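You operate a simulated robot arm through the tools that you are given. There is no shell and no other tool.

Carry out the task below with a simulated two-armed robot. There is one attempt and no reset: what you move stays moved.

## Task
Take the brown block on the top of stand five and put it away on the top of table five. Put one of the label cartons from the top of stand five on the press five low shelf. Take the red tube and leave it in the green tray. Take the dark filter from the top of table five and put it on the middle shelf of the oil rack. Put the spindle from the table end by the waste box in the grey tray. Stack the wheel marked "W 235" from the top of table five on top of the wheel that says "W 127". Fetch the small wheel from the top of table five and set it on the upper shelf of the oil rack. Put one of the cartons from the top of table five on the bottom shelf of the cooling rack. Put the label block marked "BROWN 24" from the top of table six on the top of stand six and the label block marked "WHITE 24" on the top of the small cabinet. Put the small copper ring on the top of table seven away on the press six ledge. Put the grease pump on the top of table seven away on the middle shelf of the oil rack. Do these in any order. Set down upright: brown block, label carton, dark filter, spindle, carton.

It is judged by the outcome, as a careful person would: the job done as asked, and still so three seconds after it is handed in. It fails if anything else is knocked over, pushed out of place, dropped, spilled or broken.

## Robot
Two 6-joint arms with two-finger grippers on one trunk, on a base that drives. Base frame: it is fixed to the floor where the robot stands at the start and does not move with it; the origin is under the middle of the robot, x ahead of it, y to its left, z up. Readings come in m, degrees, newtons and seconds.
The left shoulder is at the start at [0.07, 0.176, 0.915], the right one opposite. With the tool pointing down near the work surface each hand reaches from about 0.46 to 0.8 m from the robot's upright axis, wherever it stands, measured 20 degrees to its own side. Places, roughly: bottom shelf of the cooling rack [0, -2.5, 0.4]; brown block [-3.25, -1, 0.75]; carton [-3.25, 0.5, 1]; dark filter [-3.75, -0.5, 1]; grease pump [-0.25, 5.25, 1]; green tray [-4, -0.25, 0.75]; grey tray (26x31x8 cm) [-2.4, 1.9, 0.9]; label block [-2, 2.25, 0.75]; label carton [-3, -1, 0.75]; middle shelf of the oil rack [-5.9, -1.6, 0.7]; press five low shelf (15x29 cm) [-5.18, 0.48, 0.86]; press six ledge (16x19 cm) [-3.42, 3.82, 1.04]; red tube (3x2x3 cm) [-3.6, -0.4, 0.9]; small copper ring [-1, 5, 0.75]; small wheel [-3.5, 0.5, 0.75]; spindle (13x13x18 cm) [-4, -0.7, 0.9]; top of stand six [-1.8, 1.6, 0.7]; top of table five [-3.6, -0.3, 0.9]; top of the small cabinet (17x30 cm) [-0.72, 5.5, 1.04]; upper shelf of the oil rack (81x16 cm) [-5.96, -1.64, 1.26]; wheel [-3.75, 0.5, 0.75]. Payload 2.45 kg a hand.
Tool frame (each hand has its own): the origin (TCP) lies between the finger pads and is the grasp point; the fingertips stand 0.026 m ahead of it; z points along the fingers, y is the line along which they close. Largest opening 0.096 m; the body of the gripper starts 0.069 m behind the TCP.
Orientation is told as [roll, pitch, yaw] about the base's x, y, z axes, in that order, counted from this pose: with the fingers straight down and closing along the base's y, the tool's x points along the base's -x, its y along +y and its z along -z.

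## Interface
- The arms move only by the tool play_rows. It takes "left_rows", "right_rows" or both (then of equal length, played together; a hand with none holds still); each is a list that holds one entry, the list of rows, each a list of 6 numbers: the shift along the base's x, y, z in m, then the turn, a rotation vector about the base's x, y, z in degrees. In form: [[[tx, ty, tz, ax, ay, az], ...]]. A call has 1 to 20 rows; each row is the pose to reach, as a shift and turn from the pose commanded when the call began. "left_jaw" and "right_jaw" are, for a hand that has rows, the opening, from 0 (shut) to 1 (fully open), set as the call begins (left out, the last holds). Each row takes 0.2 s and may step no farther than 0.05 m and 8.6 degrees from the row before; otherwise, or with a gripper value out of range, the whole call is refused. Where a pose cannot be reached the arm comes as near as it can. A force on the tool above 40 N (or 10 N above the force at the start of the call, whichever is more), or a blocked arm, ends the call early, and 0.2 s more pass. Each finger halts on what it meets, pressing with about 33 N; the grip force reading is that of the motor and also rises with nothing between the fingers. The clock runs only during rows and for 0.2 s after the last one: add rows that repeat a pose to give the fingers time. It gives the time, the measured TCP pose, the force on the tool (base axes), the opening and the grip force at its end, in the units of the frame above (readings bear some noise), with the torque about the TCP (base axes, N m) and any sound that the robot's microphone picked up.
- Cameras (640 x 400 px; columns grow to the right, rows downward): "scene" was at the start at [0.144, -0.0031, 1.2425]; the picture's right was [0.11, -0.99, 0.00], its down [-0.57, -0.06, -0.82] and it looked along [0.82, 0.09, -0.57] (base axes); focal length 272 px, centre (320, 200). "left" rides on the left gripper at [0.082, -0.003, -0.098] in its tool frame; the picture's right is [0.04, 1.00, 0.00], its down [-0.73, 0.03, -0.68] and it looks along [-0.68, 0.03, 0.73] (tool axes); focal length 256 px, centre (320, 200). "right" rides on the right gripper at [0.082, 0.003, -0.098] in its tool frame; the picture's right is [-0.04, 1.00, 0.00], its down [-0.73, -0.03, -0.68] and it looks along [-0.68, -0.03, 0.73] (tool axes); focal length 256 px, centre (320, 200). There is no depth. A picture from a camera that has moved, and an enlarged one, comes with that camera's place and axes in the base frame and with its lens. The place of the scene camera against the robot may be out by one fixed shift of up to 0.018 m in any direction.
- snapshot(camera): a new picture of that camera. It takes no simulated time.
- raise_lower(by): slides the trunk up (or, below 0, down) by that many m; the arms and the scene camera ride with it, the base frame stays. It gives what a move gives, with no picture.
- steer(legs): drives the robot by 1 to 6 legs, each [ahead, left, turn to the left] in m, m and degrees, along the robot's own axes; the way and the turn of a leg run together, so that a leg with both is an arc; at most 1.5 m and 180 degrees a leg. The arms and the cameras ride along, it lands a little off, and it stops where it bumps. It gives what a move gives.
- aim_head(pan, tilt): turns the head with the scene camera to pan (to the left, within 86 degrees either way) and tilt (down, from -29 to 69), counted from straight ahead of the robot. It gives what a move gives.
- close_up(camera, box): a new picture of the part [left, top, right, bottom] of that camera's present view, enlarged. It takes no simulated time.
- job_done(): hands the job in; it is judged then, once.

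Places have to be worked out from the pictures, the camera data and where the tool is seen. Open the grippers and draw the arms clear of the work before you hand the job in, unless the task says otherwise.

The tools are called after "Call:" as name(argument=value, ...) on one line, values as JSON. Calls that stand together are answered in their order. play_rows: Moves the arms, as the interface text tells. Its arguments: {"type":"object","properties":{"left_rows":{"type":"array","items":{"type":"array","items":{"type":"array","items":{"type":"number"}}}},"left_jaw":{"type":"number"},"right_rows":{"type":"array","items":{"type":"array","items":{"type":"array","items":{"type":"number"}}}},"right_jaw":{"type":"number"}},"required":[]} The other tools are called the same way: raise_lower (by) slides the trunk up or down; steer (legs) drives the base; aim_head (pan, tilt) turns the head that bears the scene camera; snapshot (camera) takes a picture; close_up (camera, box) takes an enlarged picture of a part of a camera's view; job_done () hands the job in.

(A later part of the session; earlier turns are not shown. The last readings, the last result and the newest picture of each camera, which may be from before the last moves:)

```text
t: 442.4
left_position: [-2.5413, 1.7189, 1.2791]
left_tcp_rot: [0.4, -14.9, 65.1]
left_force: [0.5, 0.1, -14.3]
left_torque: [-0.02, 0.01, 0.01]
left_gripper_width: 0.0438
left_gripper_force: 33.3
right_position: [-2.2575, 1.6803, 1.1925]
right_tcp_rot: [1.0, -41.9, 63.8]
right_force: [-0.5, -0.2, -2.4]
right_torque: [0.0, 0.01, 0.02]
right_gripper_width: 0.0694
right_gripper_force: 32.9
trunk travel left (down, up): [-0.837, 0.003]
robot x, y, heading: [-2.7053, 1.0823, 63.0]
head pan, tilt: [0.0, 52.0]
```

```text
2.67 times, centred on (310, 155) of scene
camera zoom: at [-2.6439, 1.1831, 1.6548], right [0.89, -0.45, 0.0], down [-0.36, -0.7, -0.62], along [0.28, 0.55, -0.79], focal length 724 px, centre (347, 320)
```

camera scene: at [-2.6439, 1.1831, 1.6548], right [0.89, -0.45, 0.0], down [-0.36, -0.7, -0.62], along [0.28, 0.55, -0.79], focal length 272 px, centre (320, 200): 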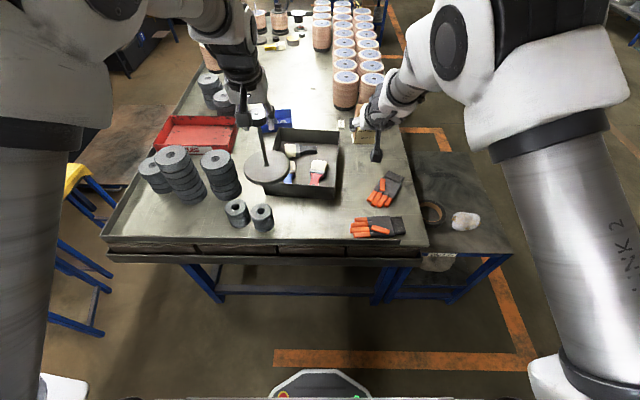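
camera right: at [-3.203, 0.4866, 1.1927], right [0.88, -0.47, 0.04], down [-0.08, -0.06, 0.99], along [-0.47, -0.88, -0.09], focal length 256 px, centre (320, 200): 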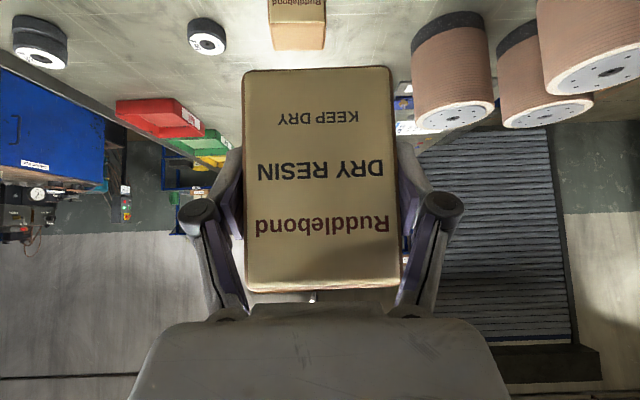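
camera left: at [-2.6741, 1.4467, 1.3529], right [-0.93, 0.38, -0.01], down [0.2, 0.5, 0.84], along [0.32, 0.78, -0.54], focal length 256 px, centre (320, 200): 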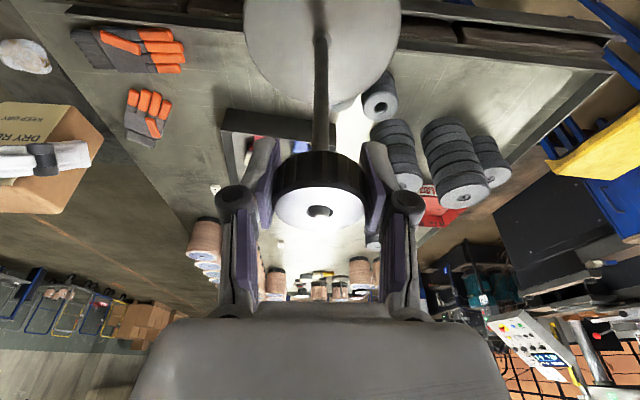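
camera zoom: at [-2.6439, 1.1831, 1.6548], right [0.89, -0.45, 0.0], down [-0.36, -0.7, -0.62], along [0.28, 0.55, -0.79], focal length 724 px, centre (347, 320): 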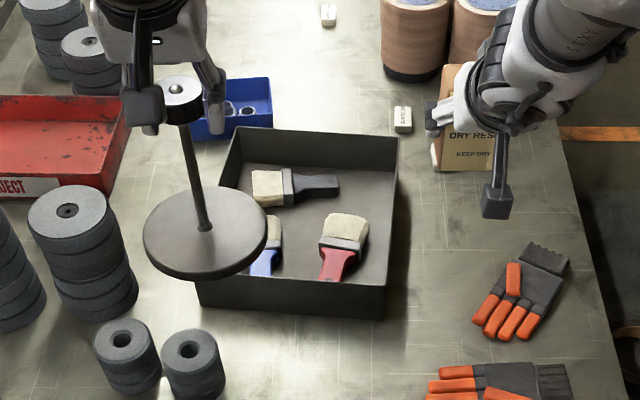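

No bare 13 cm spot exists, but the tray centre is ringed by three equal brushes that would support the base level; the centre is (-2.353,1.884). I move up as close as possible to reach it.

Call:
steer(legs=[[0, -0.1, 0], [0.055, 0, 0]])

Call:
play_rows(left_rows=[[[0.015, 0.03, 0, 0, 0, 0], [0.03, 0.06, 0, 0, 0, 0], [0.045, 0.09, 0, 0, 0, 0], [0.06, 0.12, 0, 0, 0, 0], [0.06, 0.12, 0, 0, 0, 0]]])

Call:
snapshot(camera="scene")

```text
t: 444.0
left_position: [-2.4364, 1.7145, 1.2836]
left_tcp_rot: [0.1, -15.3, 65.4]
left_force: [-2.5, -2.9, -13.9]
left_torque: [-0.05, 0.09, -0.01]
left_gripper_width: 0.044
left_gripper_force: 32.8
right_position: [-2.1508, 1.6768, 1.1999]
right_tcp_rot: [0.6, -42.4, 64.1]
right_force: [-1.3, -1.8, -2.3]
right_torque: [0.01, -0.02, -0.03]
right_gripper_width: 0.0693
right_gripper_force: 32.5
trunk travel left (down, up): [-0.837, 0.003]
robot x, y, heading: [-2.5936, 1.0879, 63.1]
head pan, tilt: [0.0, 52.0]
```

```text
t: 445.2
left_position: [-2.3715, 1.8407, 1.2806]
left_tcp_rot: [0.4, -14.7, 65.2]
left_force: [0.0, -0.8, -14.3]
left_torque: [-0.05, 0.03, -0.01]
left_gripper_width: 0.0439
left_gripper_force: 32.5
right_position: [-2.1441, 1.6825, 1.192]
right_tcp_rot: [0.9, -41.9, 63.9]
right_force: [0.6, -1.2, -1.8]
right_torque: [0.01, 0.0, 0.02]
right_gripper_width: 0.0697
right_gripper_force: 33.1
trunk travel left (down, up): [-0.837, 0.003]
robot x, y, heading: [-2.5936, 1.082, 63.0]
head pan, tilt: [0.0, 52.0]
```

```text
taken
camera scene: at [-2.5309, 1.1867, 1.6547], right [0.89, -0.45, 0.0], down [-0.36, -0.7, -0.61], along [0.28, 0.55, -0.79], focal length 272 px, centre (320, 200)
```

scene: 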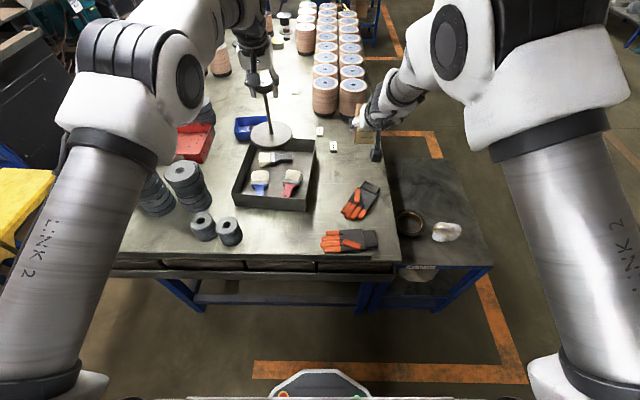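

Reach goes well so far. Extend the remaining 4.7 cm over the tray centre.

Call:
play_rows(left_rows=[[[0.01, 0.022, -0.01, 0, 0, 0], [0.0185, 0.043, -0.02, 0, 0, 0], [0.0185, 0.043, -0.05, 0, 0, 0], [0.0185, 0.043, -0.05, 0, 0, 0]]])

Call:
close_up(camera="scene", box=[200, 70, 360, 220])

Call:
snapshot(camera="left")

```text
t: 446.2
left_position: [-2.364, 1.8693, 1.2302]
left_tcp_rot: [0.3, -14.7, 65.2]
left_force: [-0.2, 0.6, -14.7]
left_torque: [0.0, -0.05, 0.0]
left_gripper_width: 0.0439
left_gripper_force: 33.5
left hand out of reach, approached as far as the arm can: row 1, 2, 3, 4
right_position: [-2.1425, 1.6855, 1.1922]
right_tcp_rot: [1.1, -41.8, 63.8]
right_force: [0.5, 0.7, -1.2]
right_torque: [-0.01, 0.0, 0.0]
right_gripper_width: 0.0698
right_gripper_force: 32.7
trunk travel left (down, up): [-0.837, 0.003]
robot x, y, heading: [-2.5954, 1.0851, 63.1]
head pan, tilt: [0.0, 52.0]
```

```text
2.67 times, centred on (280, 145) of scene
camera zoom: at [-2.5287, 1.1892, 1.6544], right [0.89, -0.45, 0.0], down [-0.36, -0.7, -0.61], along [0.28, 0.55, -0.79], focal length 724 px, centre (427, 347)
```

zoom: 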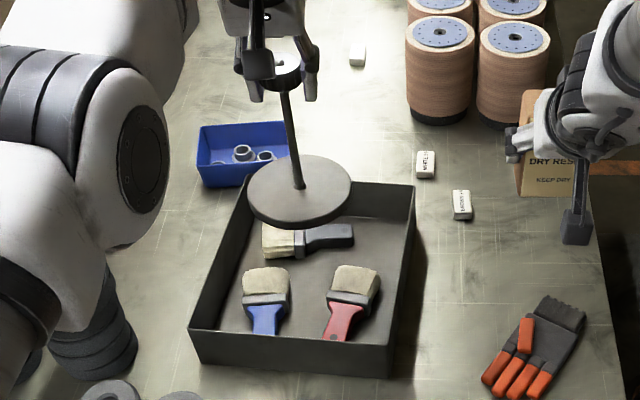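

```text
taken
camera left: at [-2.4039, 1.7737, 1.305], right [-0.92, 0.38, -0.01], down [0.2, 0.5, 0.84], along [0.33, 0.78, -0.54], focal length 256 px, centre (320, 200)
```

left: 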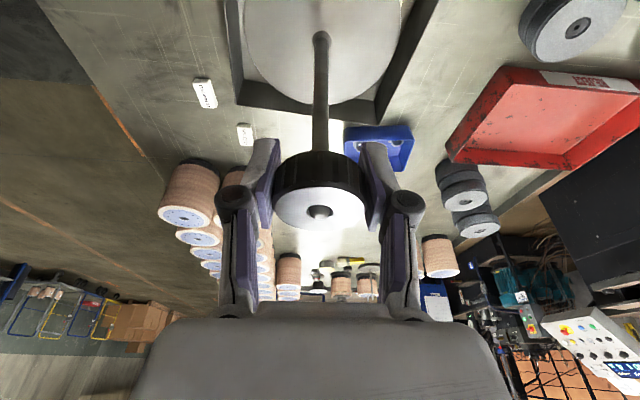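

Trays and blocks are clear in view (WHITE 24 and BROWN 24 blocks lie beyond the tray). Lower the trunk 14 cm, then extend the last 2 cm.

Call:
raise_lower(by=-0.12)

Call:
play_rows(left_rows=[[[0.006, 0.008, 0, 0, 0, 0], [0.011, 0.015, 0, 0, 0, 0], [0.011, 0.015, 0, 0, 0, 0]]])

Call:
close_up(camera="scene", box=[200, 70, 360, 220])

Call:
snapshot(camera="left")

```text
t: 447.7
left_position: [-2.364, 1.868, 1.1128]
left_tcp_rot: [0.4, -14.8, 65.2]
left_force: [-0.2, 0.2, -14.2]
left_torque: [-0.03, -0.02, -0.01]
left_gripper_width: 0.0435
left_gripper_force: 32.9
right_position: [-2.1428, 1.6835, 1.0729]
right_tcp_rot: [0.9, -41.9, 63.8]
right_force: [-0.7, 0.0, -1.7]
right_torque: [0.0, 0.03, -0.01]
right_gripper_width: 0.0694
right_gripper_force: 33.4
trunk travel left (down, up): [-0.717, 0.123]
robot x, y, heading: [-2.5915, 1.0905, 63.0]
head pan, tilt: [0.0, 52.0]
```

```text
t: 448.5
left_position: [-2.3641, 1.8696, 1.1101]
left_tcp_rot: [0.4, -14.7, 65.2]
left_force: [0.1, 0.4, -14.2]
left_torque: [-0.01, 0.03, 0.0]
left_gripper_width: 0.0434
left_gripper_force: 32.4
left hand out of reach, approached as far as the arm can: row 1, 2, 3
right_position: [-2.1417, 1.6842, 1.0726]
right_tcp_rot: [0.9, -41.8, 63.9]
right_force: [-0.4, 0.7, -2.6]
right_torque: [-0.04, -0.04, -0.03]
right_gripper_width: 0.0694
right_gripper_force: 32.9
trunk travel left (down, up): [-0.717, 0.123]
robot x, y, heading: [-2.5943, 1.0848, 63.0]
head pan, tilt: [0.0, 52.0]
```

```text
2.67 times, centred on (280, 145) of scene
camera zoom: at [-2.5299, 1.1874, 1.5346], right [0.89, -0.45, 0.0], down [-0.36, -0.7, -0.61], along [0.28, 0.55, -0.79], focal length 724 px, centre (427, 347)
```

zoom: 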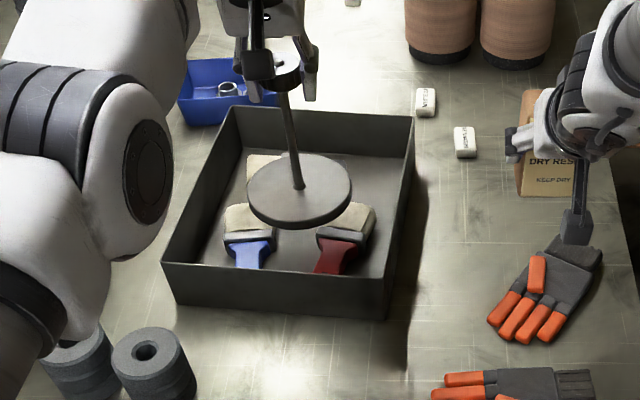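

```text
taken
camera left: at [-2.4053, 1.7735, 1.1851], right [-0.92, 0.38, -0.01], down [0.2, 0.5, 0.84], along [0.33, 0.78, -0.54], focal length 256 px, centre (320, 200)
```

left: 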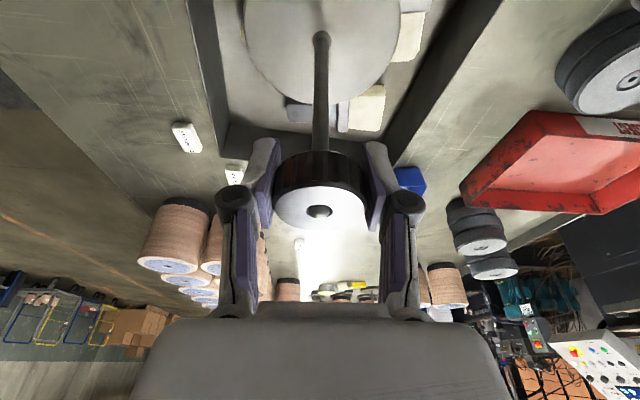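

The arm is at full stretch 2 cm short. Turning the base right ~22° brings the left shoulder forward, so I lift slightly, turn, and swing the hand back over the tray.

Call:
raise_lower(by=0.08)

Call:
steer(legs=[[0, 0, -22]])

Call:
snapshot(camera="scene")

```text
t: 449.7
left_position: [-2.364, 1.8701, 1.1918]
left_tcp_rot: [0.3, -14.8, 65.2]
left_force: [-0.3, 0.0, -14.7]
left_torque: [-0.03, 0.0, -0.02]
left_gripper_width: 0.0436
left_gripper_force: 33.3
right_position: [-2.1437, 1.6838, 1.1507]
right_tcp_rot: [1.0, -41.7, 63.9]
right_force: [-0.6, 0.1, -1.1]
right_torque: [-0.01, 0.01, 0.0]
right_gripper_width: 0.0695
right_gripper_force: 33.0
trunk travel left (down, up): [-0.797, 0.043]
robot x, y, heading: [-2.5916, 1.0852, 63.1]
head pan, tilt: [0.0, 52.0]
```

```text
t: 451.2
left_position: [-2.0936, 1.7313, 1.1916]
left_tcp_rot: [0.2, -14.8, 43.6]
left_force: [-0.4, -0.9, -14.8]
left_torque: [-0.02, 0.03, 0.01]
left_gripper_width: 0.0435
left_gripper_force: 33.1
right_position: [-1.9556, 1.4777, 1.1517]
right_tcp_rot: [0.9, -41.7, 42.4]
right_force: [0.0, -0.6, -1.6]
right_torque: [-0.04, 0.02, -0.03]
right_gripper_width: 0.0696
right_gripper_force: 33.1
trunk travel left (down, up): [-0.797, 0.043]
robot x, y, heading: [-2.5905, 1.0842, 41.7]
head pan, tilt: [0.0, 52.0]
```

```text
taken
camera scene: at [-2.4928, 1.1598, 1.6145], right [0.66, -0.75, 0.0], down [-0.59, -0.52, -0.61], along [0.46, 0.41, -0.79], focal length 272 px, centre (320, 200)
```

scene: 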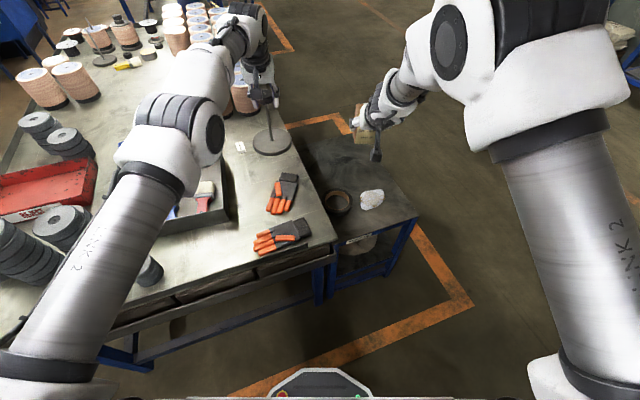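

Swing the left hand back over the tray centre.

Call:
play_rows(left_rows=[[[-0.037, 0.022, 0.01, 0, 0, 2], [-0.074, 0.044, 0.01, 0, 0, 4], [-0.111, 0.066, 0.01, 0, 0, 6], [-0.148, 0.088, 0.01, 0, 0, 8], [-0.185, 0.11, 0.01, 0, 0, 10], [-0.222, 0.133, 0.0, 0, 0, 10], [-0.2594, 0.1547, 0.0, 0, 0, 10], [-0.2594, 0.1547, 0.0, 0, 0, 10]]])

Call:
aim_head(pan=25, tilt=50)

Call:
snapshot(camera="scene")

Call:
snapshot(camera="left")

```text
t: 453.1
left_position: [-2.3516, 1.886, 1.1889]
left_tcp_rot: [0.4, -14.9, 53.6]
left_force: [-0.1, -0.1, -15.2]
left_torque: [0.0, 0.01, -0.01]
left_gripper_width: 0.0436
left_gripper_force: 33.4
right_position: [-1.9564, 1.476, 1.1538]
right_tcp_rot: [0.9, -41.8, 42.4]
right_force: [0.0, 0.1, -1.7]
right_torque: [-0.01, 0.03, 0.02]
right_gripper_width: 0.0694
right_gripper_force: 32.5
trunk travel left (down, up): [-0.797, 0.043]
robot x, y, heading: [-2.5963, 1.0862, 41.4]
head pan, tilt: [0.0, 52.0]
```

```text
t: 453.9
left_position: [-2.3512, 1.8858, 1.1896]
left_tcp_rot: [0.3, -14.7, 53.6]
left_force: [-0.5, -0.3, -13.9]
left_torque: [-0.04, -0.02, -0.02]
left_gripper_width: 0.044
left_gripper_force: 32.8
right_position: [-1.9561, 1.478, 1.1523]
right_tcp_rot: [0.9, -41.8, 42.4]
right_force: [0.2, -0.9, -2.2]
right_torque: [-0.02, 0.03, -0.02]
right_gripper_width: 0.0694
right_gripper_force: 33.1
trunk travel left (down, up): [-0.797, 0.043]
robot x, y, heading: [-2.5936, 1.0872, 41.5]
head pan, tilt: [25.0, 50.0]
```

```text
taken
camera scene: at [-2.5181, 1.1802, 1.6172], right [0.92, -0.4, 0.0], down [-0.31, -0.7, -0.64], along [0.26, 0.59, -0.77], focal length 272 px, centre (320, 200)
```

scene: 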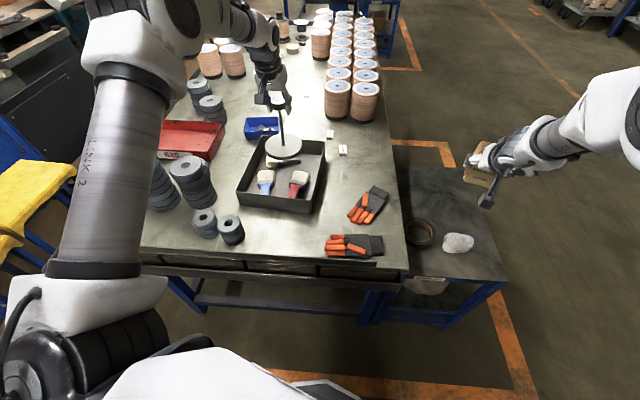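

```text
taken
camera left: at [-2.4106, 1.8009, 1.2627], right [-0.83, 0.56, -0.01], down [0.3, 0.45, 0.84], along [0.47, 0.7, -0.54], focal length 256 px, centre (320, 200)
```

left: 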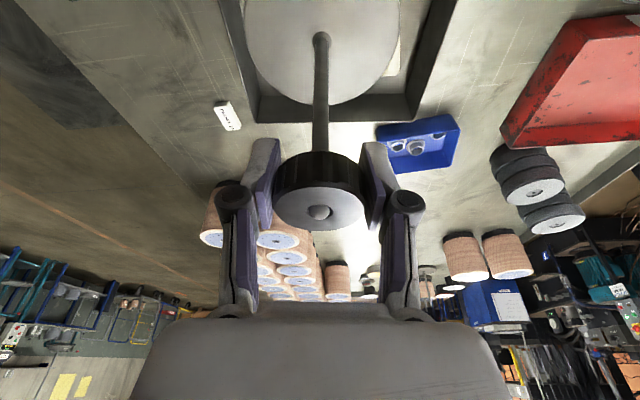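

Right over the tray centre now. Lower to just above the rim and look.

Call:
play_rows(left_rows=[[[0, 0, -0.04, 0, 0, 0], [0, 0, -0.08, 0, 0, 0], [0, 0, -0.1, 0, 0, 0], [0, 0, -0.1, 0, 0, 0]]])

Call:
close_up(camera="scene", box=[210, 80, 370, 220])

Call:
snapshot(camera="left")

```text
t: 454.9
left_position: [-2.3518, 1.8859, 1.0907]
left_tcp_rot: [0.3, -14.8, 53.7]
left_force: [0.7, 0.2, -14.4]
left_torque: [-0.05, 0.04, 0.05]
left_gripper_width: 0.0434
left_gripper_force: 33.1
right_position: [-1.9552, 1.4773, 1.152]
right_tcp_rot: [0.9, -41.9, 42.4]
right_force: [0.4, 0.5, -2.2]
right_torque: [0.0, 0.02, -0.04]
right_gripper_width: 0.0696
right_gripper_force: 32.9
trunk travel left (down, up): [-0.797, 0.043]
robot x, y, heading: [-2.5947, 1.0813, 41.9]
head pan, tilt: [25.0, 50.0]
```

```text
2.86 times, centred on (290, 150) of scene
camera zoom: at [-2.5182, 1.1795, 1.6173], right [0.92, -0.4, 0.0], down [-0.31, -0.7, -0.64], along [0.26, 0.59, -0.77], focal length 776 px, centre (406, 343)
```

zoom: 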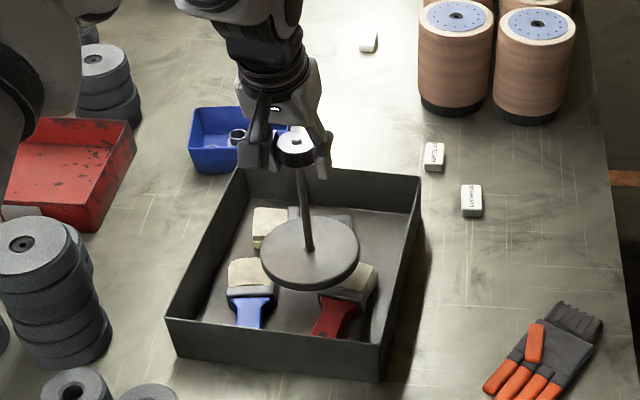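

```text
taken
camera left: at [-2.4119, 1.8001, 1.1647], right [-0.83, 0.56, -0.01], down [0.3, 0.45, 0.84], along [0.47, 0.7, -0.54], focal length 256 px, centre (320, 200)
```

left: 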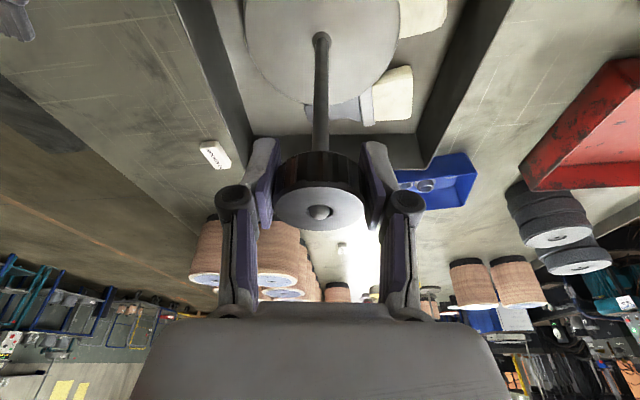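

Disc will bridge the blue and red brushes evenly after a 1 cm shift left. Lower into the tray gently.

Call:
play_rows(left_rows=[[[-0.009, 0.004, -0.01, 0, 0, 0], [-0.009, 0.004, -0.022, 0, 0, 0], [-0.009, 0.004, -0.03, 0, 0, 0], [-0.009, 0.004, -0.036, 0, 0, 0], [-0.009, 0.004, -0.036, 0, 0, 0]]])

Call:
close_up(camera="scene", box=[210, 80, 370, 220])

```text
t: 456.1
left_position: [-2.3617, 1.8879, 1.058]
left_tcp_rot: [0.2, -15.0, 53.6]
left_force: [-1.3, 0.7, 1.2]
left_torque: [0.3, -0.46, 0.01]
left_gripper_width: 0.0436
left_gripper_force: 33.2
right_position: [-1.9562, 1.4761, 1.1532]
right_tcp_rot: [1.0, -42.0, 42.2]
right_force: [0.2, 0.6, -1.2]
right_torque: [-0.06, 0.0, 0.03]
right_gripper_width: 0.0695
right_gripper_force: 32.8
trunk travel left (down, up): [-0.797, 0.043]
robot x, y, heading: [-2.5946, 1.0841, 41.4]
head pan, tilt: [25.0, 50.0]
```

```text
2.86 times, centred on (290, 150) of scene
camera zoom: at [-2.5191, 1.1774, 1.6177], right [0.92, -0.4, 0.0], down [-0.31, -0.7, -0.64], along [0.26, 0.59, -0.77], focal length 776 px, centre (406, 343)
```

zoom: 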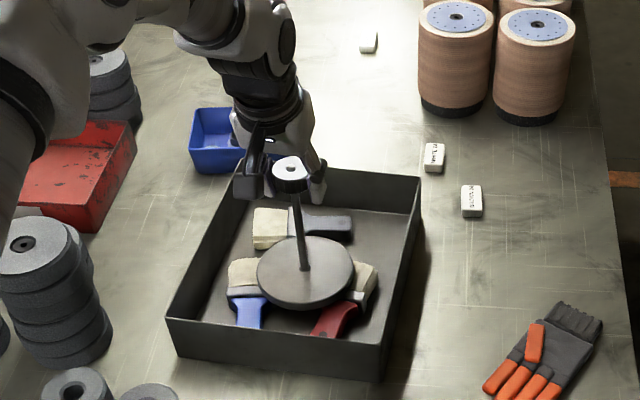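

First contact is on the far brush's side (the torque says so). I lift slightly, shift 1.7 cm nearer and a bit left so it rests only on the two parallel brushes, and test again.

Call:
play_rows(left_rows=[[[0, 0, 0.012, 0, 0, 0], [-0.014, -0.0124, 0.012, 0, 0, 0], [-0.014, -0.0124, 0.004, 0, 0, 0], [-0.014, -0.0124, 0.0, 0, 0, 0], [-0.014, -0.0124, -0.003, 0, 0, 0], [-0.014, -0.0124, -0.003, 0, 0, 0]]])

Call:
close_up(camera="scene", box=[210, 80, 370, 220])

```text
t: 457.5
left_position: [-2.3756, 1.8743, 1.0571]
left_tcp_rot: [0.3, -15.1, 53.8]
left_force: [0.3, -2.6, 3.6]
left_torque: [0.64, -0.25, 0.0]
left_gripper_width: 0.0439
left_gripper_force: 32.8
right_position: [-1.956, 1.4737, 1.1541]
right_tcp_rot: [1.1, -42.0, 42.3]
right_force: [-0.2, -0.3, -2.8]
right_torque: [0.0, -0.01, 0.06]
right_gripper_width: 0.0697
right_gripper_force: 32.8
trunk travel left (down, up): [-0.797, 0.043]
robot x, y, heading: [-2.5944, 1.0859, 41.3]
head pan, tilt: [25.0, 50.0]
```

```text
2.86 times, centred on (290, 150) of scene
camera zoom: at [-2.5194, 1.1752, 1.6178], right [0.92, -0.4, 0.0], down [-0.31, -0.7, -0.64], along [0.26, 0.59, -0.77], focal length 776 px, centre (406, 343)
```

zoom: 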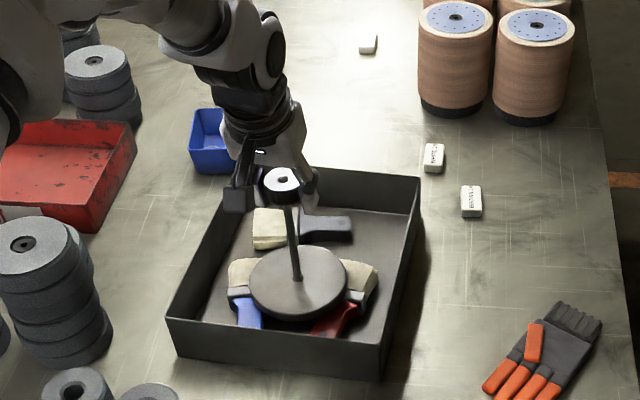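

Now the support is 3.8 cm too far back (bristles are the thick part), so it would tip toward me. The first spot, straddling the bristles, was better. I return there and press lightly to see whether the load centres.

Call:
play_rows(left_rows=[[[0, 0, 0.014, 0, 0, 0], [0.012, 0.0135, 0.014, 0, 0, 0], [0.012, 0.0135, 0.006, 0, 0, 0], [0.012, 0.0135, 0.0, 0, 0, 0], [0.012, 0.0135, -0.002, 0, 0, 0], [0.012, 0.0135, -0.002, 0, 0, 0]]])

Call:
close_up(camera="scene", box=[240, 120, 350, 210])

```text
t: 458.9
left_position: [-2.3643, 1.888, 1.0556]
left_tcp_rot: [0.3, -15.2, 53.7]
left_force: [-2.0, 1.5, 13.3]
left_torque: [0.9, -0.46, 0.02]
left_gripper_width: 0.0438
left_gripper_force: 32.7
right_position: [-1.9565, 1.4736, 1.1561]
right_tcp_rot: [1.0, -42.1, 42.4]
right_force: [-0.5, -0.6, -1.5]
right_torque: [0.01, 0.01, 0.03]
right_gripper_width: 0.0695
right_gripper_force: 33.4
trunk travel left (down, up): [-0.797, 0.043]
robot x, y, heading: [-2.5978, 1.0834, 41.6]
head pan, tilt: [25.0, 50.0]
```

```text
4.44 times, centred on (295, 165) of scene
camera zoom: at [-2.5206, 1.1741, 1.618], right [0.92, -0.4, 0.0], down [-0.31, -0.7, -0.64], along [0.26, 0.59, -0.77], focal length 1207 px, centre (431, 356)
```

zoom: 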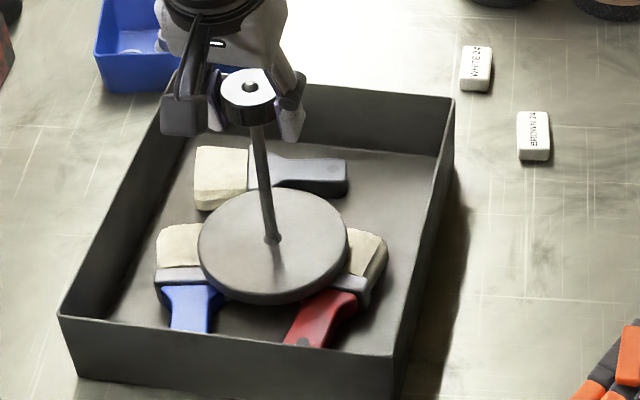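

Geometry check: the gap between the blue and red bristles is about 13.1 cm, practically the size of the 13 cm base, centred ~3 cm farther in. I lift, shift there, and feel for it.

Call:
play_rows(left_rows=[[[0, 0, 0.016, 0, 0, 0], [0.0087, 0.0308, 0.016, 0, 0, 0], [0.0087, 0.0308, 0.016, 0, 0, 0]]])

Call:
close_up(camera="scene", box=[240, 120, 350, 210])

```text
t: 459.7
left_position: [-2.3549, 1.921, 1.0655]
left_tcp_rot: [0.2, -14.7, 53.7]
left_force: [0.2, 0.2, -14.8]
left_torque: [-0.08, 0.03, -0.02]
left_gripper_width: 0.0438
left_gripper_force: 32.6
right_position: [-1.9554, 1.4771, 1.1531]
right_tcp_rot: [0.9, -41.9, 42.5]
right_force: [0.4, 0.6, -2.9]
right_torque: [-0.04, 0.0, -0.03]
right_gripper_width: 0.0698
right_gripper_force: 33.2
trunk travel left (down, up): [-0.797, 0.043]
robot x, y, heading: [-2.5915, 1.0861, 41.7]
head pan, tilt: [25.0, 50.0]
```

```text
4.44 times, centred on (295, 165) of scene
camera zoom: at [-2.5183, 1.1797, 1.6172], right [0.92, -0.4, 0.0], down [-0.31, -0.7, -0.64], along [0.26, 0.59, -0.77], focal length 1207 px, centre (431, 356)
```

zoom: 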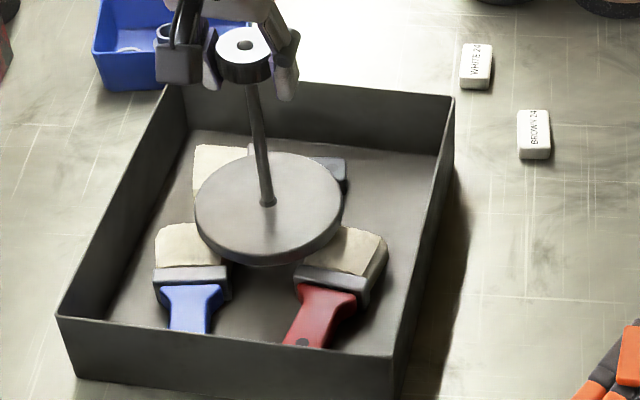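

The unobstructed view shows the bristles are only ~7.5 cm apart, so the base must bridge them. At the first spot the load is shared by three bristle heads around the centre, which is stable. I go 7 mm beyond that spot and lower.

Call:
play_rows(left_rows=[[[-0.0066, -0.0265, 0, 0, 0, 0], [-0.0066, -0.0265, -0.005, 0, 0, 0], [-0.0066, -0.0265, -0.009, 0, 0, 0], [-0.0066, -0.0265, -0.012, 0, 0, 0], [-0.0066, -0.0265, -0.012, 0, 0, 0]]])

Call:
close_up(camera="scene", box=[240, 120, 350, 210])

```text
t: 460.9
left_position: [-2.3626, 1.894, 1.057]
left_tcp_rot: [0.3, -15.0, 53.7]
left_force: [0.9, 1.3, -1.4]
left_torque: [0.37, -0.22, -0.01]
left_gripper_width: 0.0436
left_gripper_force: 33.5
right_position: [-1.9552, 1.4749, 1.1532]
right_tcp_rot: [1.0, -41.8, 42.3]
right_force: [-0.3, -0.3, -3.0]
right_torque: [-0.02, 0.05, 0.01]
right_gripper_width: 0.0697
right_gripper_force: 33.0
trunk travel left (down, up): [-0.797, 0.043]
robot x, y, heading: [-2.5938, 1.0827, 41.2]
head pan, tilt: [25.0, 50.0]
```

```text
4.44 times, centred on (295, 165) of scene
camera zoom: at [-2.519, 1.1772, 1.6176], right [0.92, -0.4, 0.0], down [-0.31, -0.7, -0.64], along [0.26, 0.59, -0.77], focal length 1207 px, centre (431, 356)
```

zoom: 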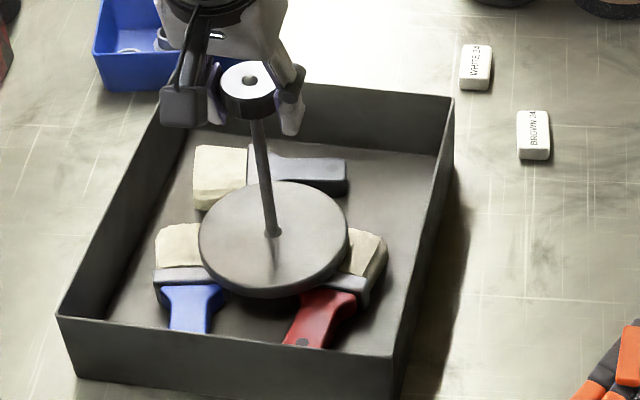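

Contact is at the bristle tips, ~3 cm beyond centre. I shift another 1.2 cm inward so the centre of mass sits over the bristles, unload fully, and then open only slightly so the fingers still cage the knob.

Call:
play_rows(left_rows=[[[0, 0, 0.006, 0, 0, 0], [0.0048, 0.011, 0.006, 0, 0, 0], [0.0048, 0.011, 0.001, 0, 0, 0], [0.0048, 0.011, -0.001, 0, 0, 0], [0.0048, 0.011, -0.001, 0, 0, 0]]])

Call:
play_rows(left_rows=[[[0, 0, 0, 0, 0, 0], [0, 0, 0, 0, 0, 0], [0, 0, 0, 0, 0, 0], [0, 0, 0, 0, 0, 0]]], left_jaw=0.53)

Call:
snapshot(camera="left")

Call:
close_up(camera="scene", box=[240, 100, 350, 210])

```text
t: 462.1
left_position: [-2.3575, 1.9047, 1.0568]
left_tcp_rot: [0.3, -15.1, 53.7]
left_force: [-1.5, 2.0, 5.0]
left_torque: [0.43, -0.08, 0.03]
left_gripper_width: 0.0436
left_gripper_force: 32.7
right_position: [-1.9571, 1.4736, 1.1544]
right_tcp_rot: [0.9, -42.0, 42.4]
right_force: [-0.3, 0.1, -2.3]
right_torque: [0.02, 0.03, -0.01]
right_gripper_width: 0.0696
right_gripper_force: 33.6
trunk travel left (down, up): [-0.797, 0.043]
robot x, y, heading: [-2.5933, 1.0864, 41.4]
head pan, tilt: [25.0, 50.0]
```

```text
t: 463.1
left_position: [-2.357, 1.9034, 1.0555]
left_tcp_rot: [0.3, -14.9, 53.7]
left_force: [0.6, 0.0, -0.5]
left_torque: [0.01, -0.03, -0.02]
left_gripper_width: 0.0511
left_gripper_force: 0.0
right_position: [-1.9573, 1.4748, 1.1529]
right_tcp_rot: [1.1, -41.9, 42.3]
right_force: [0.1, -0.4, -2.5]
right_torque: [-0.01, 0.02, -0.01]
right_gripper_width: 0.0696
right_gripper_force: 33.1
trunk travel left (down, up): [-0.797, 0.043]
robot x, y, heading: [-2.5902, 1.087, 41.4]
head pan, tilt: [25.0, 50.0]
```

```text
taken
camera left: at [-2.4164, 1.8182, 1.129], right [-0.83, 0.56, -0.01], down [0.3, 0.45, 0.84], along [0.47, 0.7, -0.54], focal length 256 px, centre (320, 200)
```

left: 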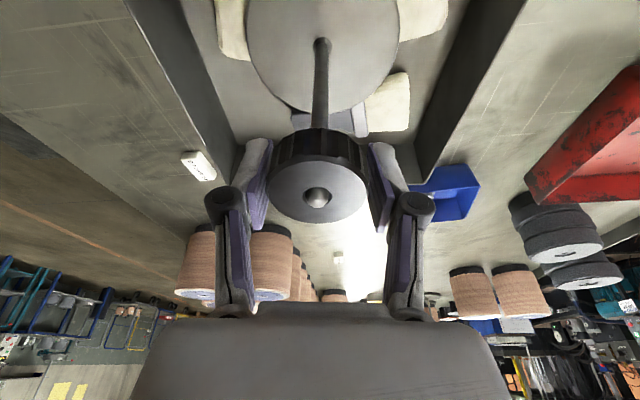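

```text
3.64 times, centred on (295, 155) of scene
camera zoom: at [-2.519, 1.177, 1.6175], right [0.92, -0.4, 0.0], down [-0.31, -0.7, -0.64], along [0.26, 0.59, -0.77], focal length 988 px, centre (411, 364)
```

zoom: 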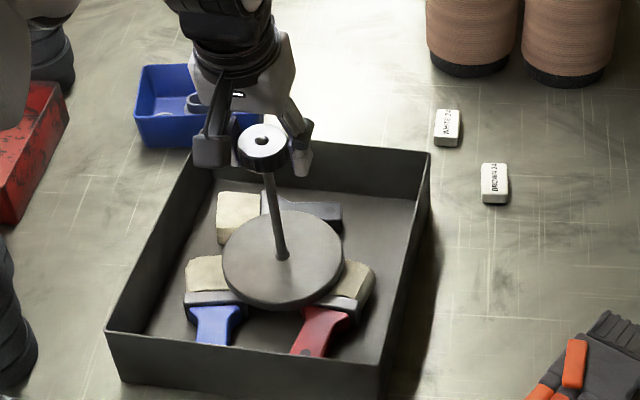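

The spindle settled with only ~3° lean and stands by itself. Open fully and withdraw along the tool axis.

Call:
play_rows(left_rows=[[[0, 0, 0, 0, 0, 0], [0, 0, 0, 0, 0, 0], [-0.002, -0.003, 0.015, 0, 0, 0], [-0.006, -0.008, 0.04, 0, 0, 0], [-0.012, -0.016, 0.08, 0, 0, 0], [-0.018, -0.024, 0.12, 0, 0, 0]]], left_jaw=0.95)

Call:
close_up(camera="scene", box=[230, 80, 370, 210])

Call:
snapshot(camera="left")

```text
t: 464.5
left_position: [-2.3761, 1.8772, 1.1746]
left_tcp_rot: [0.2, -14.9, 53.7]
left_force: [0.1, -1.0, 0.2]
left_torque: [0.01, 0.01, -0.01]
left_gripper_width: 0.0913
left_gripper_force: 0.1
right_position: [-1.9564, 1.4745, 1.1538]
right_tcp_rot: [1.0, -42.0, 42.2]
right_force: [-0.4, -0.8, -1.9]
right_torque: [-0.02, 0.02, 0.03]
right_gripper_width: 0.0693
right_gripper_force: 33.0
trunk travel left (down, up): [-0.797, 0.043]
robot x, y, heading: [-2.5972, 1.0817, 41.3]
head pan, tilt: [25.0, 50.0]
```

```text
3.08 times, centred on (300, 145) of scene
camera zoom: at [-2.5202, 1.1749, 1.6176], right [0.92, -0.4, 0.0], down [-0.31, -0.7, -0.64], along [0.26, 0.59, -0.77], focal length 836 px, centre (382, 369)
```

zoom: 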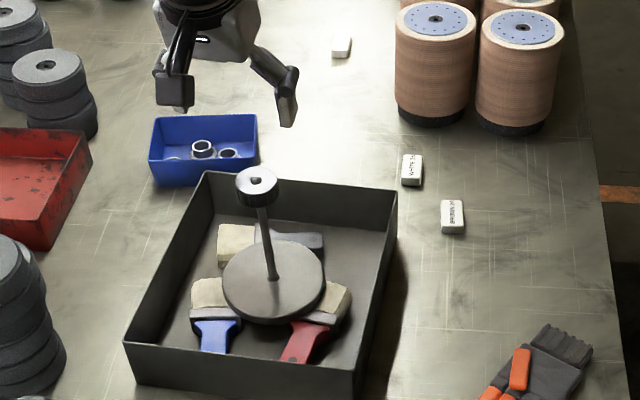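

```text
taken
camera left: at [-2.436, 1.7911, 1.2488], right [-0.83, 0.56, 0.0], down [0.3, 0.45, 0.85], along [0.48, 0.7, -0.53], focal length 256 px, centre (320, 200)
```

left: 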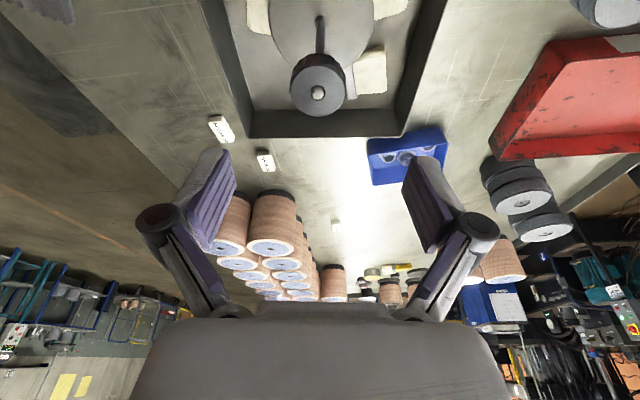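

The spindle stands upright in the grey tray. Next the label blocks at the front edge of table six: I drive around to its front, right of stand six.

Call:
steer(legs=[[0, 0, 22], [-0.08, -1.12, 0], [1.45, 0, 0], [0, 0, 89]])

Call:
aim_head(pan=15, tilt=45)

Call:
snapshot(camera="scene")

```text
t: 482.1
left_position: [-1.7944, 1.7452, 1.1735]
left_tcp_rot: [0.4, -14.9, 165.0]
left_force: [-0.3, -0.3, 0.0]
left_torque: [0.01, -0.04, 0.0]
left_gripper_width: 0.0913
left_gripper_force: 0.0
right_position: [-1.5716, 2.2815, 1.1537]
right_tcp_rot: [1.1, -41.9, 153.7]
right_force: [0.4, -0.1, -2.1]
right_torque: [0.02, -0.02, 0.03]
right_gripper_width: 0.0694
right_gripper_force: 33.2
trunk travel left (down, up): [-0.797, 0.043]
robot x, y, heading: [-0.9739, 1.8289, 152.9]
head pan, tilt: [25.0, 50.0]
```

```text
t: 482.9
left_position: [-1.795, 1.7444, 1.1748]
left_tcp_rot: [0.3, -14.8, 165.0]
left_force: [0.3, -0.6, -0.1]
left_torque: [0.0, 0.0, 0.01]
left_gripper_width: 0.0911
left_gripper_force: 0.0
right_position: [-1.5725, 2.2816, 1.1535]
right_tcp_rot: [0.9, -41.8, 153.6]
right_force: [0.2, -0.1, -2.0]
right_torque: [-0.01, -0.05, 0.02]
right_gripper_width: 0.0695
right_gripper_force: 33.3
trunk travel left (down, up): [-0.797, 0.043]
robot x, y, heading: [-0.977, 1.8286, 153.1]
head pan, tilt: [15.0, 45.0]
```

```text
taken
camera scene: at [-1.0952, 1.8577, 1.6244], right [0.21, 0.98, 0.0], down [0.69, -0.15, -0.71], along [-0.69, 0.15, -0.71], focal length 272 px, centre (320, 200)
```

scene: 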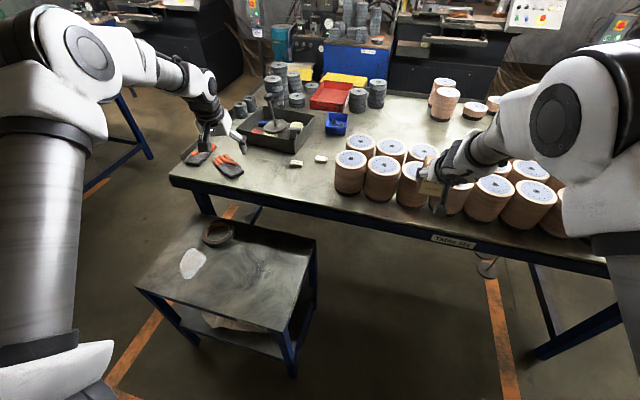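

Stand six (with a tape roll and rag) and the two small label blocks are in view. I shift right for clearance, drive up to the table and turn slightly left.

Call:
steer(legs=[[0, -0.11, 0], [0.5, 0, 0], [0, 0, 25]])

Call:
snapshot(camera="left")

Call:
snapshot(camera="scene")

```text
t: 487.9
left_position: [-2.0675, 1.7281, 1.1737]
left_tcp_rot: [0.2, -15.0, -169.7]
left_force: [-0.8, 0.1, -0.1]
left_torque: [-0.01, 0.0, 0.0]
left_gripper_width: 0.091
left_gripper_force: 0.1
right_position: [-2.0938, 2.3095, 1.1546]
right_tcp_rot: [1.1, -41.9, 178.8]
right_force: [0.1, 1.4, -2.8]
right_torque: [-0.01, -0.02, 0.0]
right_gripper_width: 0.0696
right_gripper_force: 33.2
trunk travel left (down, up): [-0.797, 0.043]
robot x, y, heading: [-1.36, 2.1513, 178.2]
head pan, tilt: [15.0, 45.0]
```

```text
taken
camera left: at [-1.9657, 1.7514, 1.2478], right [0.22, -0.98, 0.0], down [-0.52, -0.12, 0.84], along [-0.83, -0.18, -0.54], focal length 256 px, centre (320, 200)
```

left: 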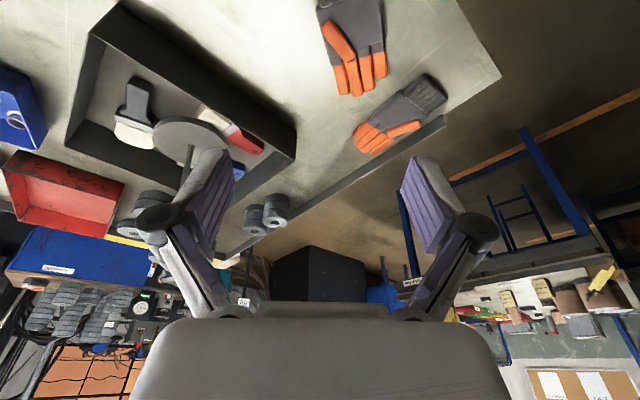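

```text
taken
camera scene: at [-1.4858, 2.1252, 1.6244], right [-0.23, 0.97, 0.0], down [0.69, 0.16, -0.71], along [-0.69, -0.16, -0.71], focal length 272 px, centre (320, 200)
```

scene: 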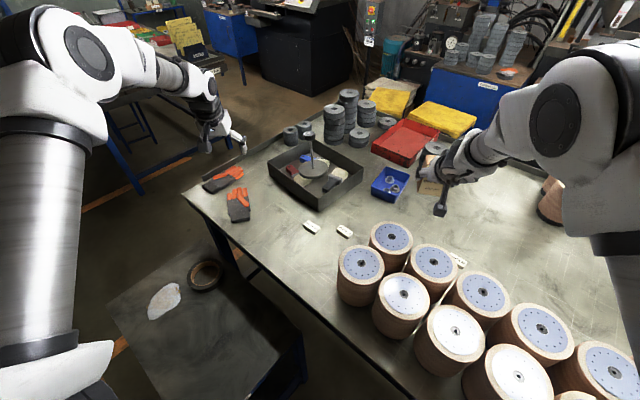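

Zoom on the two label blocks for their exact positions and markings.

Call:
close_up(camera="scene", box=[280, 200, 380, 260])

Call:
close_up(camera="scene", box=[100, 220, 320, 400])

```text
6.40 times, centred on (330, 230) of scene
camera zoom: at [-1.4858, 2.1252, 1.6244], right [-0.23, 0.97, 0.0], down [0.69, 0.16, -0.71], along [-0.69, -0.16, -0.71], focal length 1738 px, centre (256, 8)
```

zoom: 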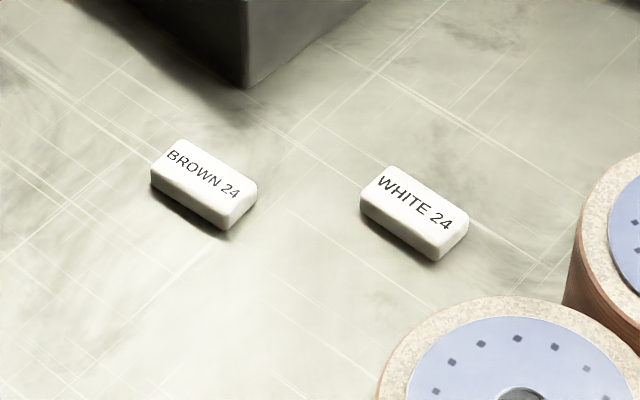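

```text
2.22 times, centred on (210, 310) of scene
camera zoom: at [-1.4858, 2.1252, 1.6244], right [-0.23, 0.97, 0.0], down [0.69, 0.16, -0.71], along [-0.69, -0.16, -0.71], focal length 604 px, centre (564, -44)
```

zoom: 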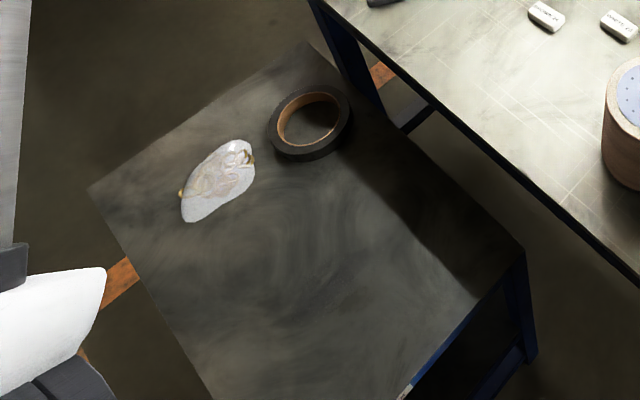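

Both blocks read clearly: BROWN 24 at (-2.076,1.956), WHITE 24 at (-2.083,2.075), long axes at ~68°. I straighten the left hand and align it to grip BROWN 24 lengthwise.

Call:
play_rows(left_rows=[[[0, 0.03, 0, 0.9, -4.9, 0], [0, 0.06, 0, 1.8, -9.9, 0], [0, 0.09, 0, 2.7, -14.8, 0], [0, 0.09, 0, 2.7, -14.8, 0]]], left_jaw=0.95)

Call:
play_rows(left_rows=[[[-0.001, 0.03, -0.01, 0, 0, -8], [-0.003, 0.06, -0.02, 0, 0, -16], [-0.005, 0.09, -0.03, 0, 0, -24], [-0.007, 0.12, -0.05, 0, 0, -32], [-0.0085, 0.138, -0.09, 0, 0, -32], [-0.0085, 0.138, -0.09, 0, 0, -32]]])

Call:
snapshot(camera="left")

```text
t: 488.9
left_position: [-2.0649, 1.8189, 1.1726]
left_tcp_rot: [0.3, 0.2, -169.8]
left_force: [0.2, -0.9, -0.3]
left_torque: [0.0, -0.03, 0.02]
left_gripper_width: 0.0914
left_gripper_force: 0.0
right_position: [-2.0927, 2.309, 1.1533]
right_tcp_rot: [0.9, -42.0, 178.8]
right_force: [0.5, -0.8, -2.5]
right_torque: [-0.01, -0.03, 0.02]
right_gripper_width: 0.0695
right_gripper_force: 33.3
trunk travel left (down, up): [-0.797, 0.043]
robot x, y, heading: [-1.3622, 2.1543, 177.8]
head pan, tilt: [15.0, 45.0]
```

```text
t: 490.2
left_position: [-2.0733, 1.9555, 1.0808]
left_tcp_rot: [0.1, 0.1, 158.3]
left_force: [0.2, -0.8, -0.4]
left_torque: [0.03, 0.01, 0.03]
left_gripper_width: 0.0913
left_gripper_force: 0.1
right_position: [-2.0918, 2.3087, 1.1555]
right_tcp_rot: [0.9, -42.0, 178.8]
right_force: [-0.5, 0.3, -1.3]
right_torque: [0.0, -0.04, 0.01]
right_gripper_width: 0.0694
right_gripper_force: 32.9
trunk travel left (down, up): [-0.797, 0.043]
robot x, y, heading: [-1.3602, 2.1548, 178.0]
head pan, tilt: [15.0, 45.0]
```

```text
taken
camera left: at [-1.9972, 1.9296, 1.1804], right [-0.33, -0.94, 0.0], down [-0.69, 0.25, 0.68], along [-0.64, 0.22, -0.74], focal length 256 px, centre (320, 200)
```

left: 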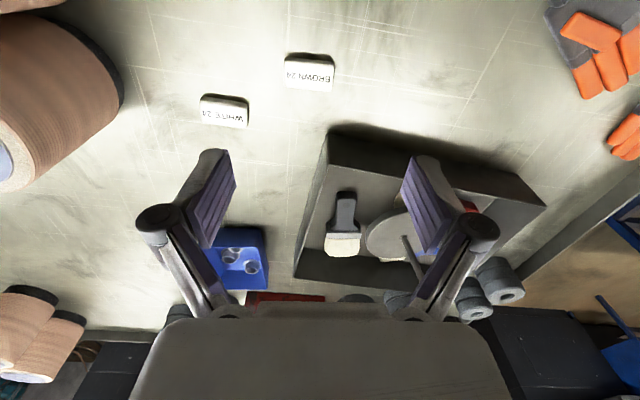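

Wrist view: BROWN 24 at (-2.077,1.970). Correct by 1.5 cm, descend and grip.

Call:
play_rows(left_rows=[[[-0.004, 0.0145, -0.04, 0, 0, 0], [-0.004, 0.0145, -0.08, 0, 0, 0], [-0.004, 0.0145, -0.12, 0, 0, 0], [-0.004, 0.0145, -0.15, 0, 0, 0], [-0.004, 0.0145, -0.15, 0, 0, 0]]])

Call:
snapshot(camera="left")

```text
t: 491.4
left_position: [-2.0776, 1.9722, 0.9312]
left_tcp_rot: [0.4, 0.1, 158.1]
left_force: [0.6, -0.5, 0.2]
left_torque: [0.02, -0.01, -0.02]
left_gripper_width: 0.0911
left_gripper_force: 0.0
right_position: [-2.0923, 2.3087, 1.1538]
right_tcp_rot: [0.9, -42.1, 178.8]
right_force: [0.1, 0.2, -1.3]
right_torque: [0.0, -0.06, -0.01]
right_gripper_width: 0.0694
right_gripper_force: 32.9
trunk travel left (down, up): [-0.797, 0.043]
robot x, y, heading: [-1.3617, 2.153, 178.2]
head pan, tilt: [15.0, 45.0]
```

```text
taken
camera left: at [-2.0028, 1.9459, 1.0298], right [-0.33, -0.94, 0.0], down [-0.69, 0.25, 0.68], along [-0.64, 0.22, -0.74], focal length 256 px, centre (320, 200)
```

left: 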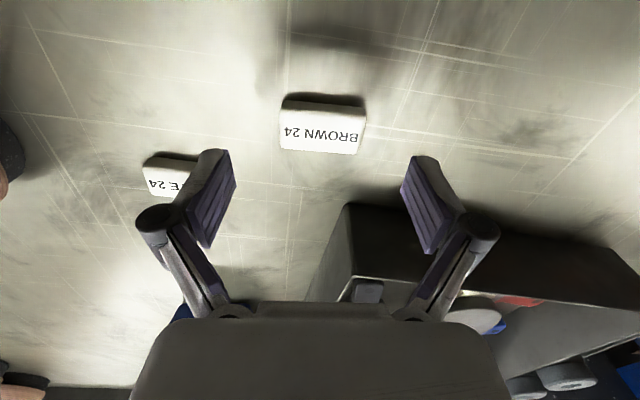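

Centred, and the neighbour block is clear of the fingers. Descend and close.

Call:
play_rows(left_rows=[[[-0.002, -0.001, -0.025, 0, 0, 0], [-0.002, -0.001, -0.042, 0, 0, 0], [-0.002, -0.001, -0.042, 0, 0, 0]]])

Call:
play_rows(left_rows=[[[0, 0, 0, 0, 0, 0], [0, 0, 0, 0, 0, 0], [0, 0, 0, 0, 0, 0], [0, 0, 0, 0, 0, 0]]], left_jaw=0.4)

Call:
play_rows(left_rows=[[[0, 0, 0.01, 0, 0, 0], [0, 0, 0.05, 0, 0, 0], [0, 0, 0.09, 0, 0, 0], [0, 0, 0.13, 0, 0, 0], [0, 0, 0.17, 0, 0, 0]]])

Call:
snapshot(camera="left")

```text
t: 492.2
left_position: [-2.0794, 1.9692, 0.8902]
left_tcp_rot: [0.3, 0.2, 158.2]
left_force: [0.4, -0.6, 0.8]
left_torque: [-0.02, 0.03, -0.01]
left_gripper_width: 0.0912
left_gripper_force: 0.0
right_position: [-2.0923, 2.3108, 1.1537]
right_tcp_rot: [0.9, -41.9, 178.8]
right_force: [0.6, -0.5, -2.4]
right_torque: [0.01, -0.06, -0.01]
right_gripper_width: 0.0695
right_gripper_force: 33.0
trunk travel left (down, up): [-0.797, 0.043]
robot x, y, heading: [-1.3628, 2.1573, 177.9]
head pan, tilt: [15.0, 45.0]
```

```text
t: 493.2
left_position: [-2.0802, 1.9691, 0.8909]
left_tcp_rot: [0.4, 0.2, 158.2]
left_force: [0.4, -0.2, 1.8]
left_torque: [0.0, 0.05, 0.01]
left_gripper_width: 0.055
left_gripper_force: 33.1
right_position: [-2.0929, 2.3099, 1.155]
right_tcp_rot: [1.0, -42.0, 178.8]
right_force: [0.4, -0.4, -2.9]
right_torque: [-0.01, -0.03, -0.01]
right_gripper_width: 0.0694
right_gripper_force: 32.9
trunk travel left (down, up): [-0.797, 0.043]
robot x, y, heading: [-1.3622, 2.1561, 178.4]
head pan, tilt: [15.0, 45.0]
```

```text
t: 494.4
left_position: [-2.0809, 1.9712, 1.0633]
left_tcp_rot: [0.3, 0.2, 158.3]
left_force: [0.1, -0.6, -0.7]
left_torque: [-0.02, 0.01, 0.0]
left_gripper_width: 0.0548
left_gripper_force: 33.3
right_position: [-2.0923, 2.3099, 1.1543]
right_tcp_rot: [0.9, -42.1, 178.7]
right_force: [0.5, 0.1, -2.2]
right_torque: [-0.02, -0.01, 0.01]
right_gripper_width: 0.0694
right_gripper_force: 33.3
trunk travel left (down, up): [-0.797, 0.043]
robot x, y, heading: [-1.3642, 2.1533, 178.0]
head pan, tilt: [15.0, 45.0]
```

```text
taken
camera left: at [-2.0059, 1.9441, 1.1603], right [-0.33, -0.94, 0.0], down [-0.69, 0.25, 0.68], along [-0.64, 0.22, -0.74], focal length 256 px, centre (320, 200)
```

left: 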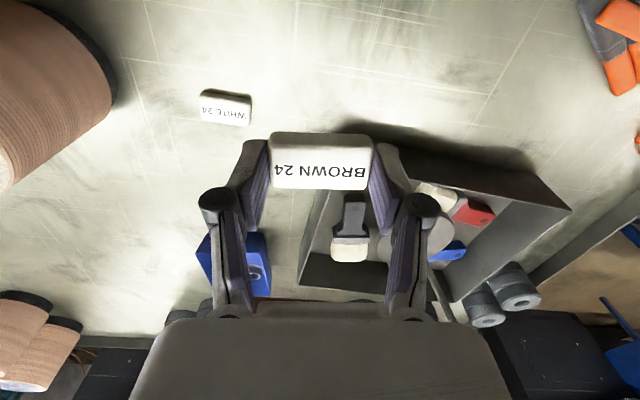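

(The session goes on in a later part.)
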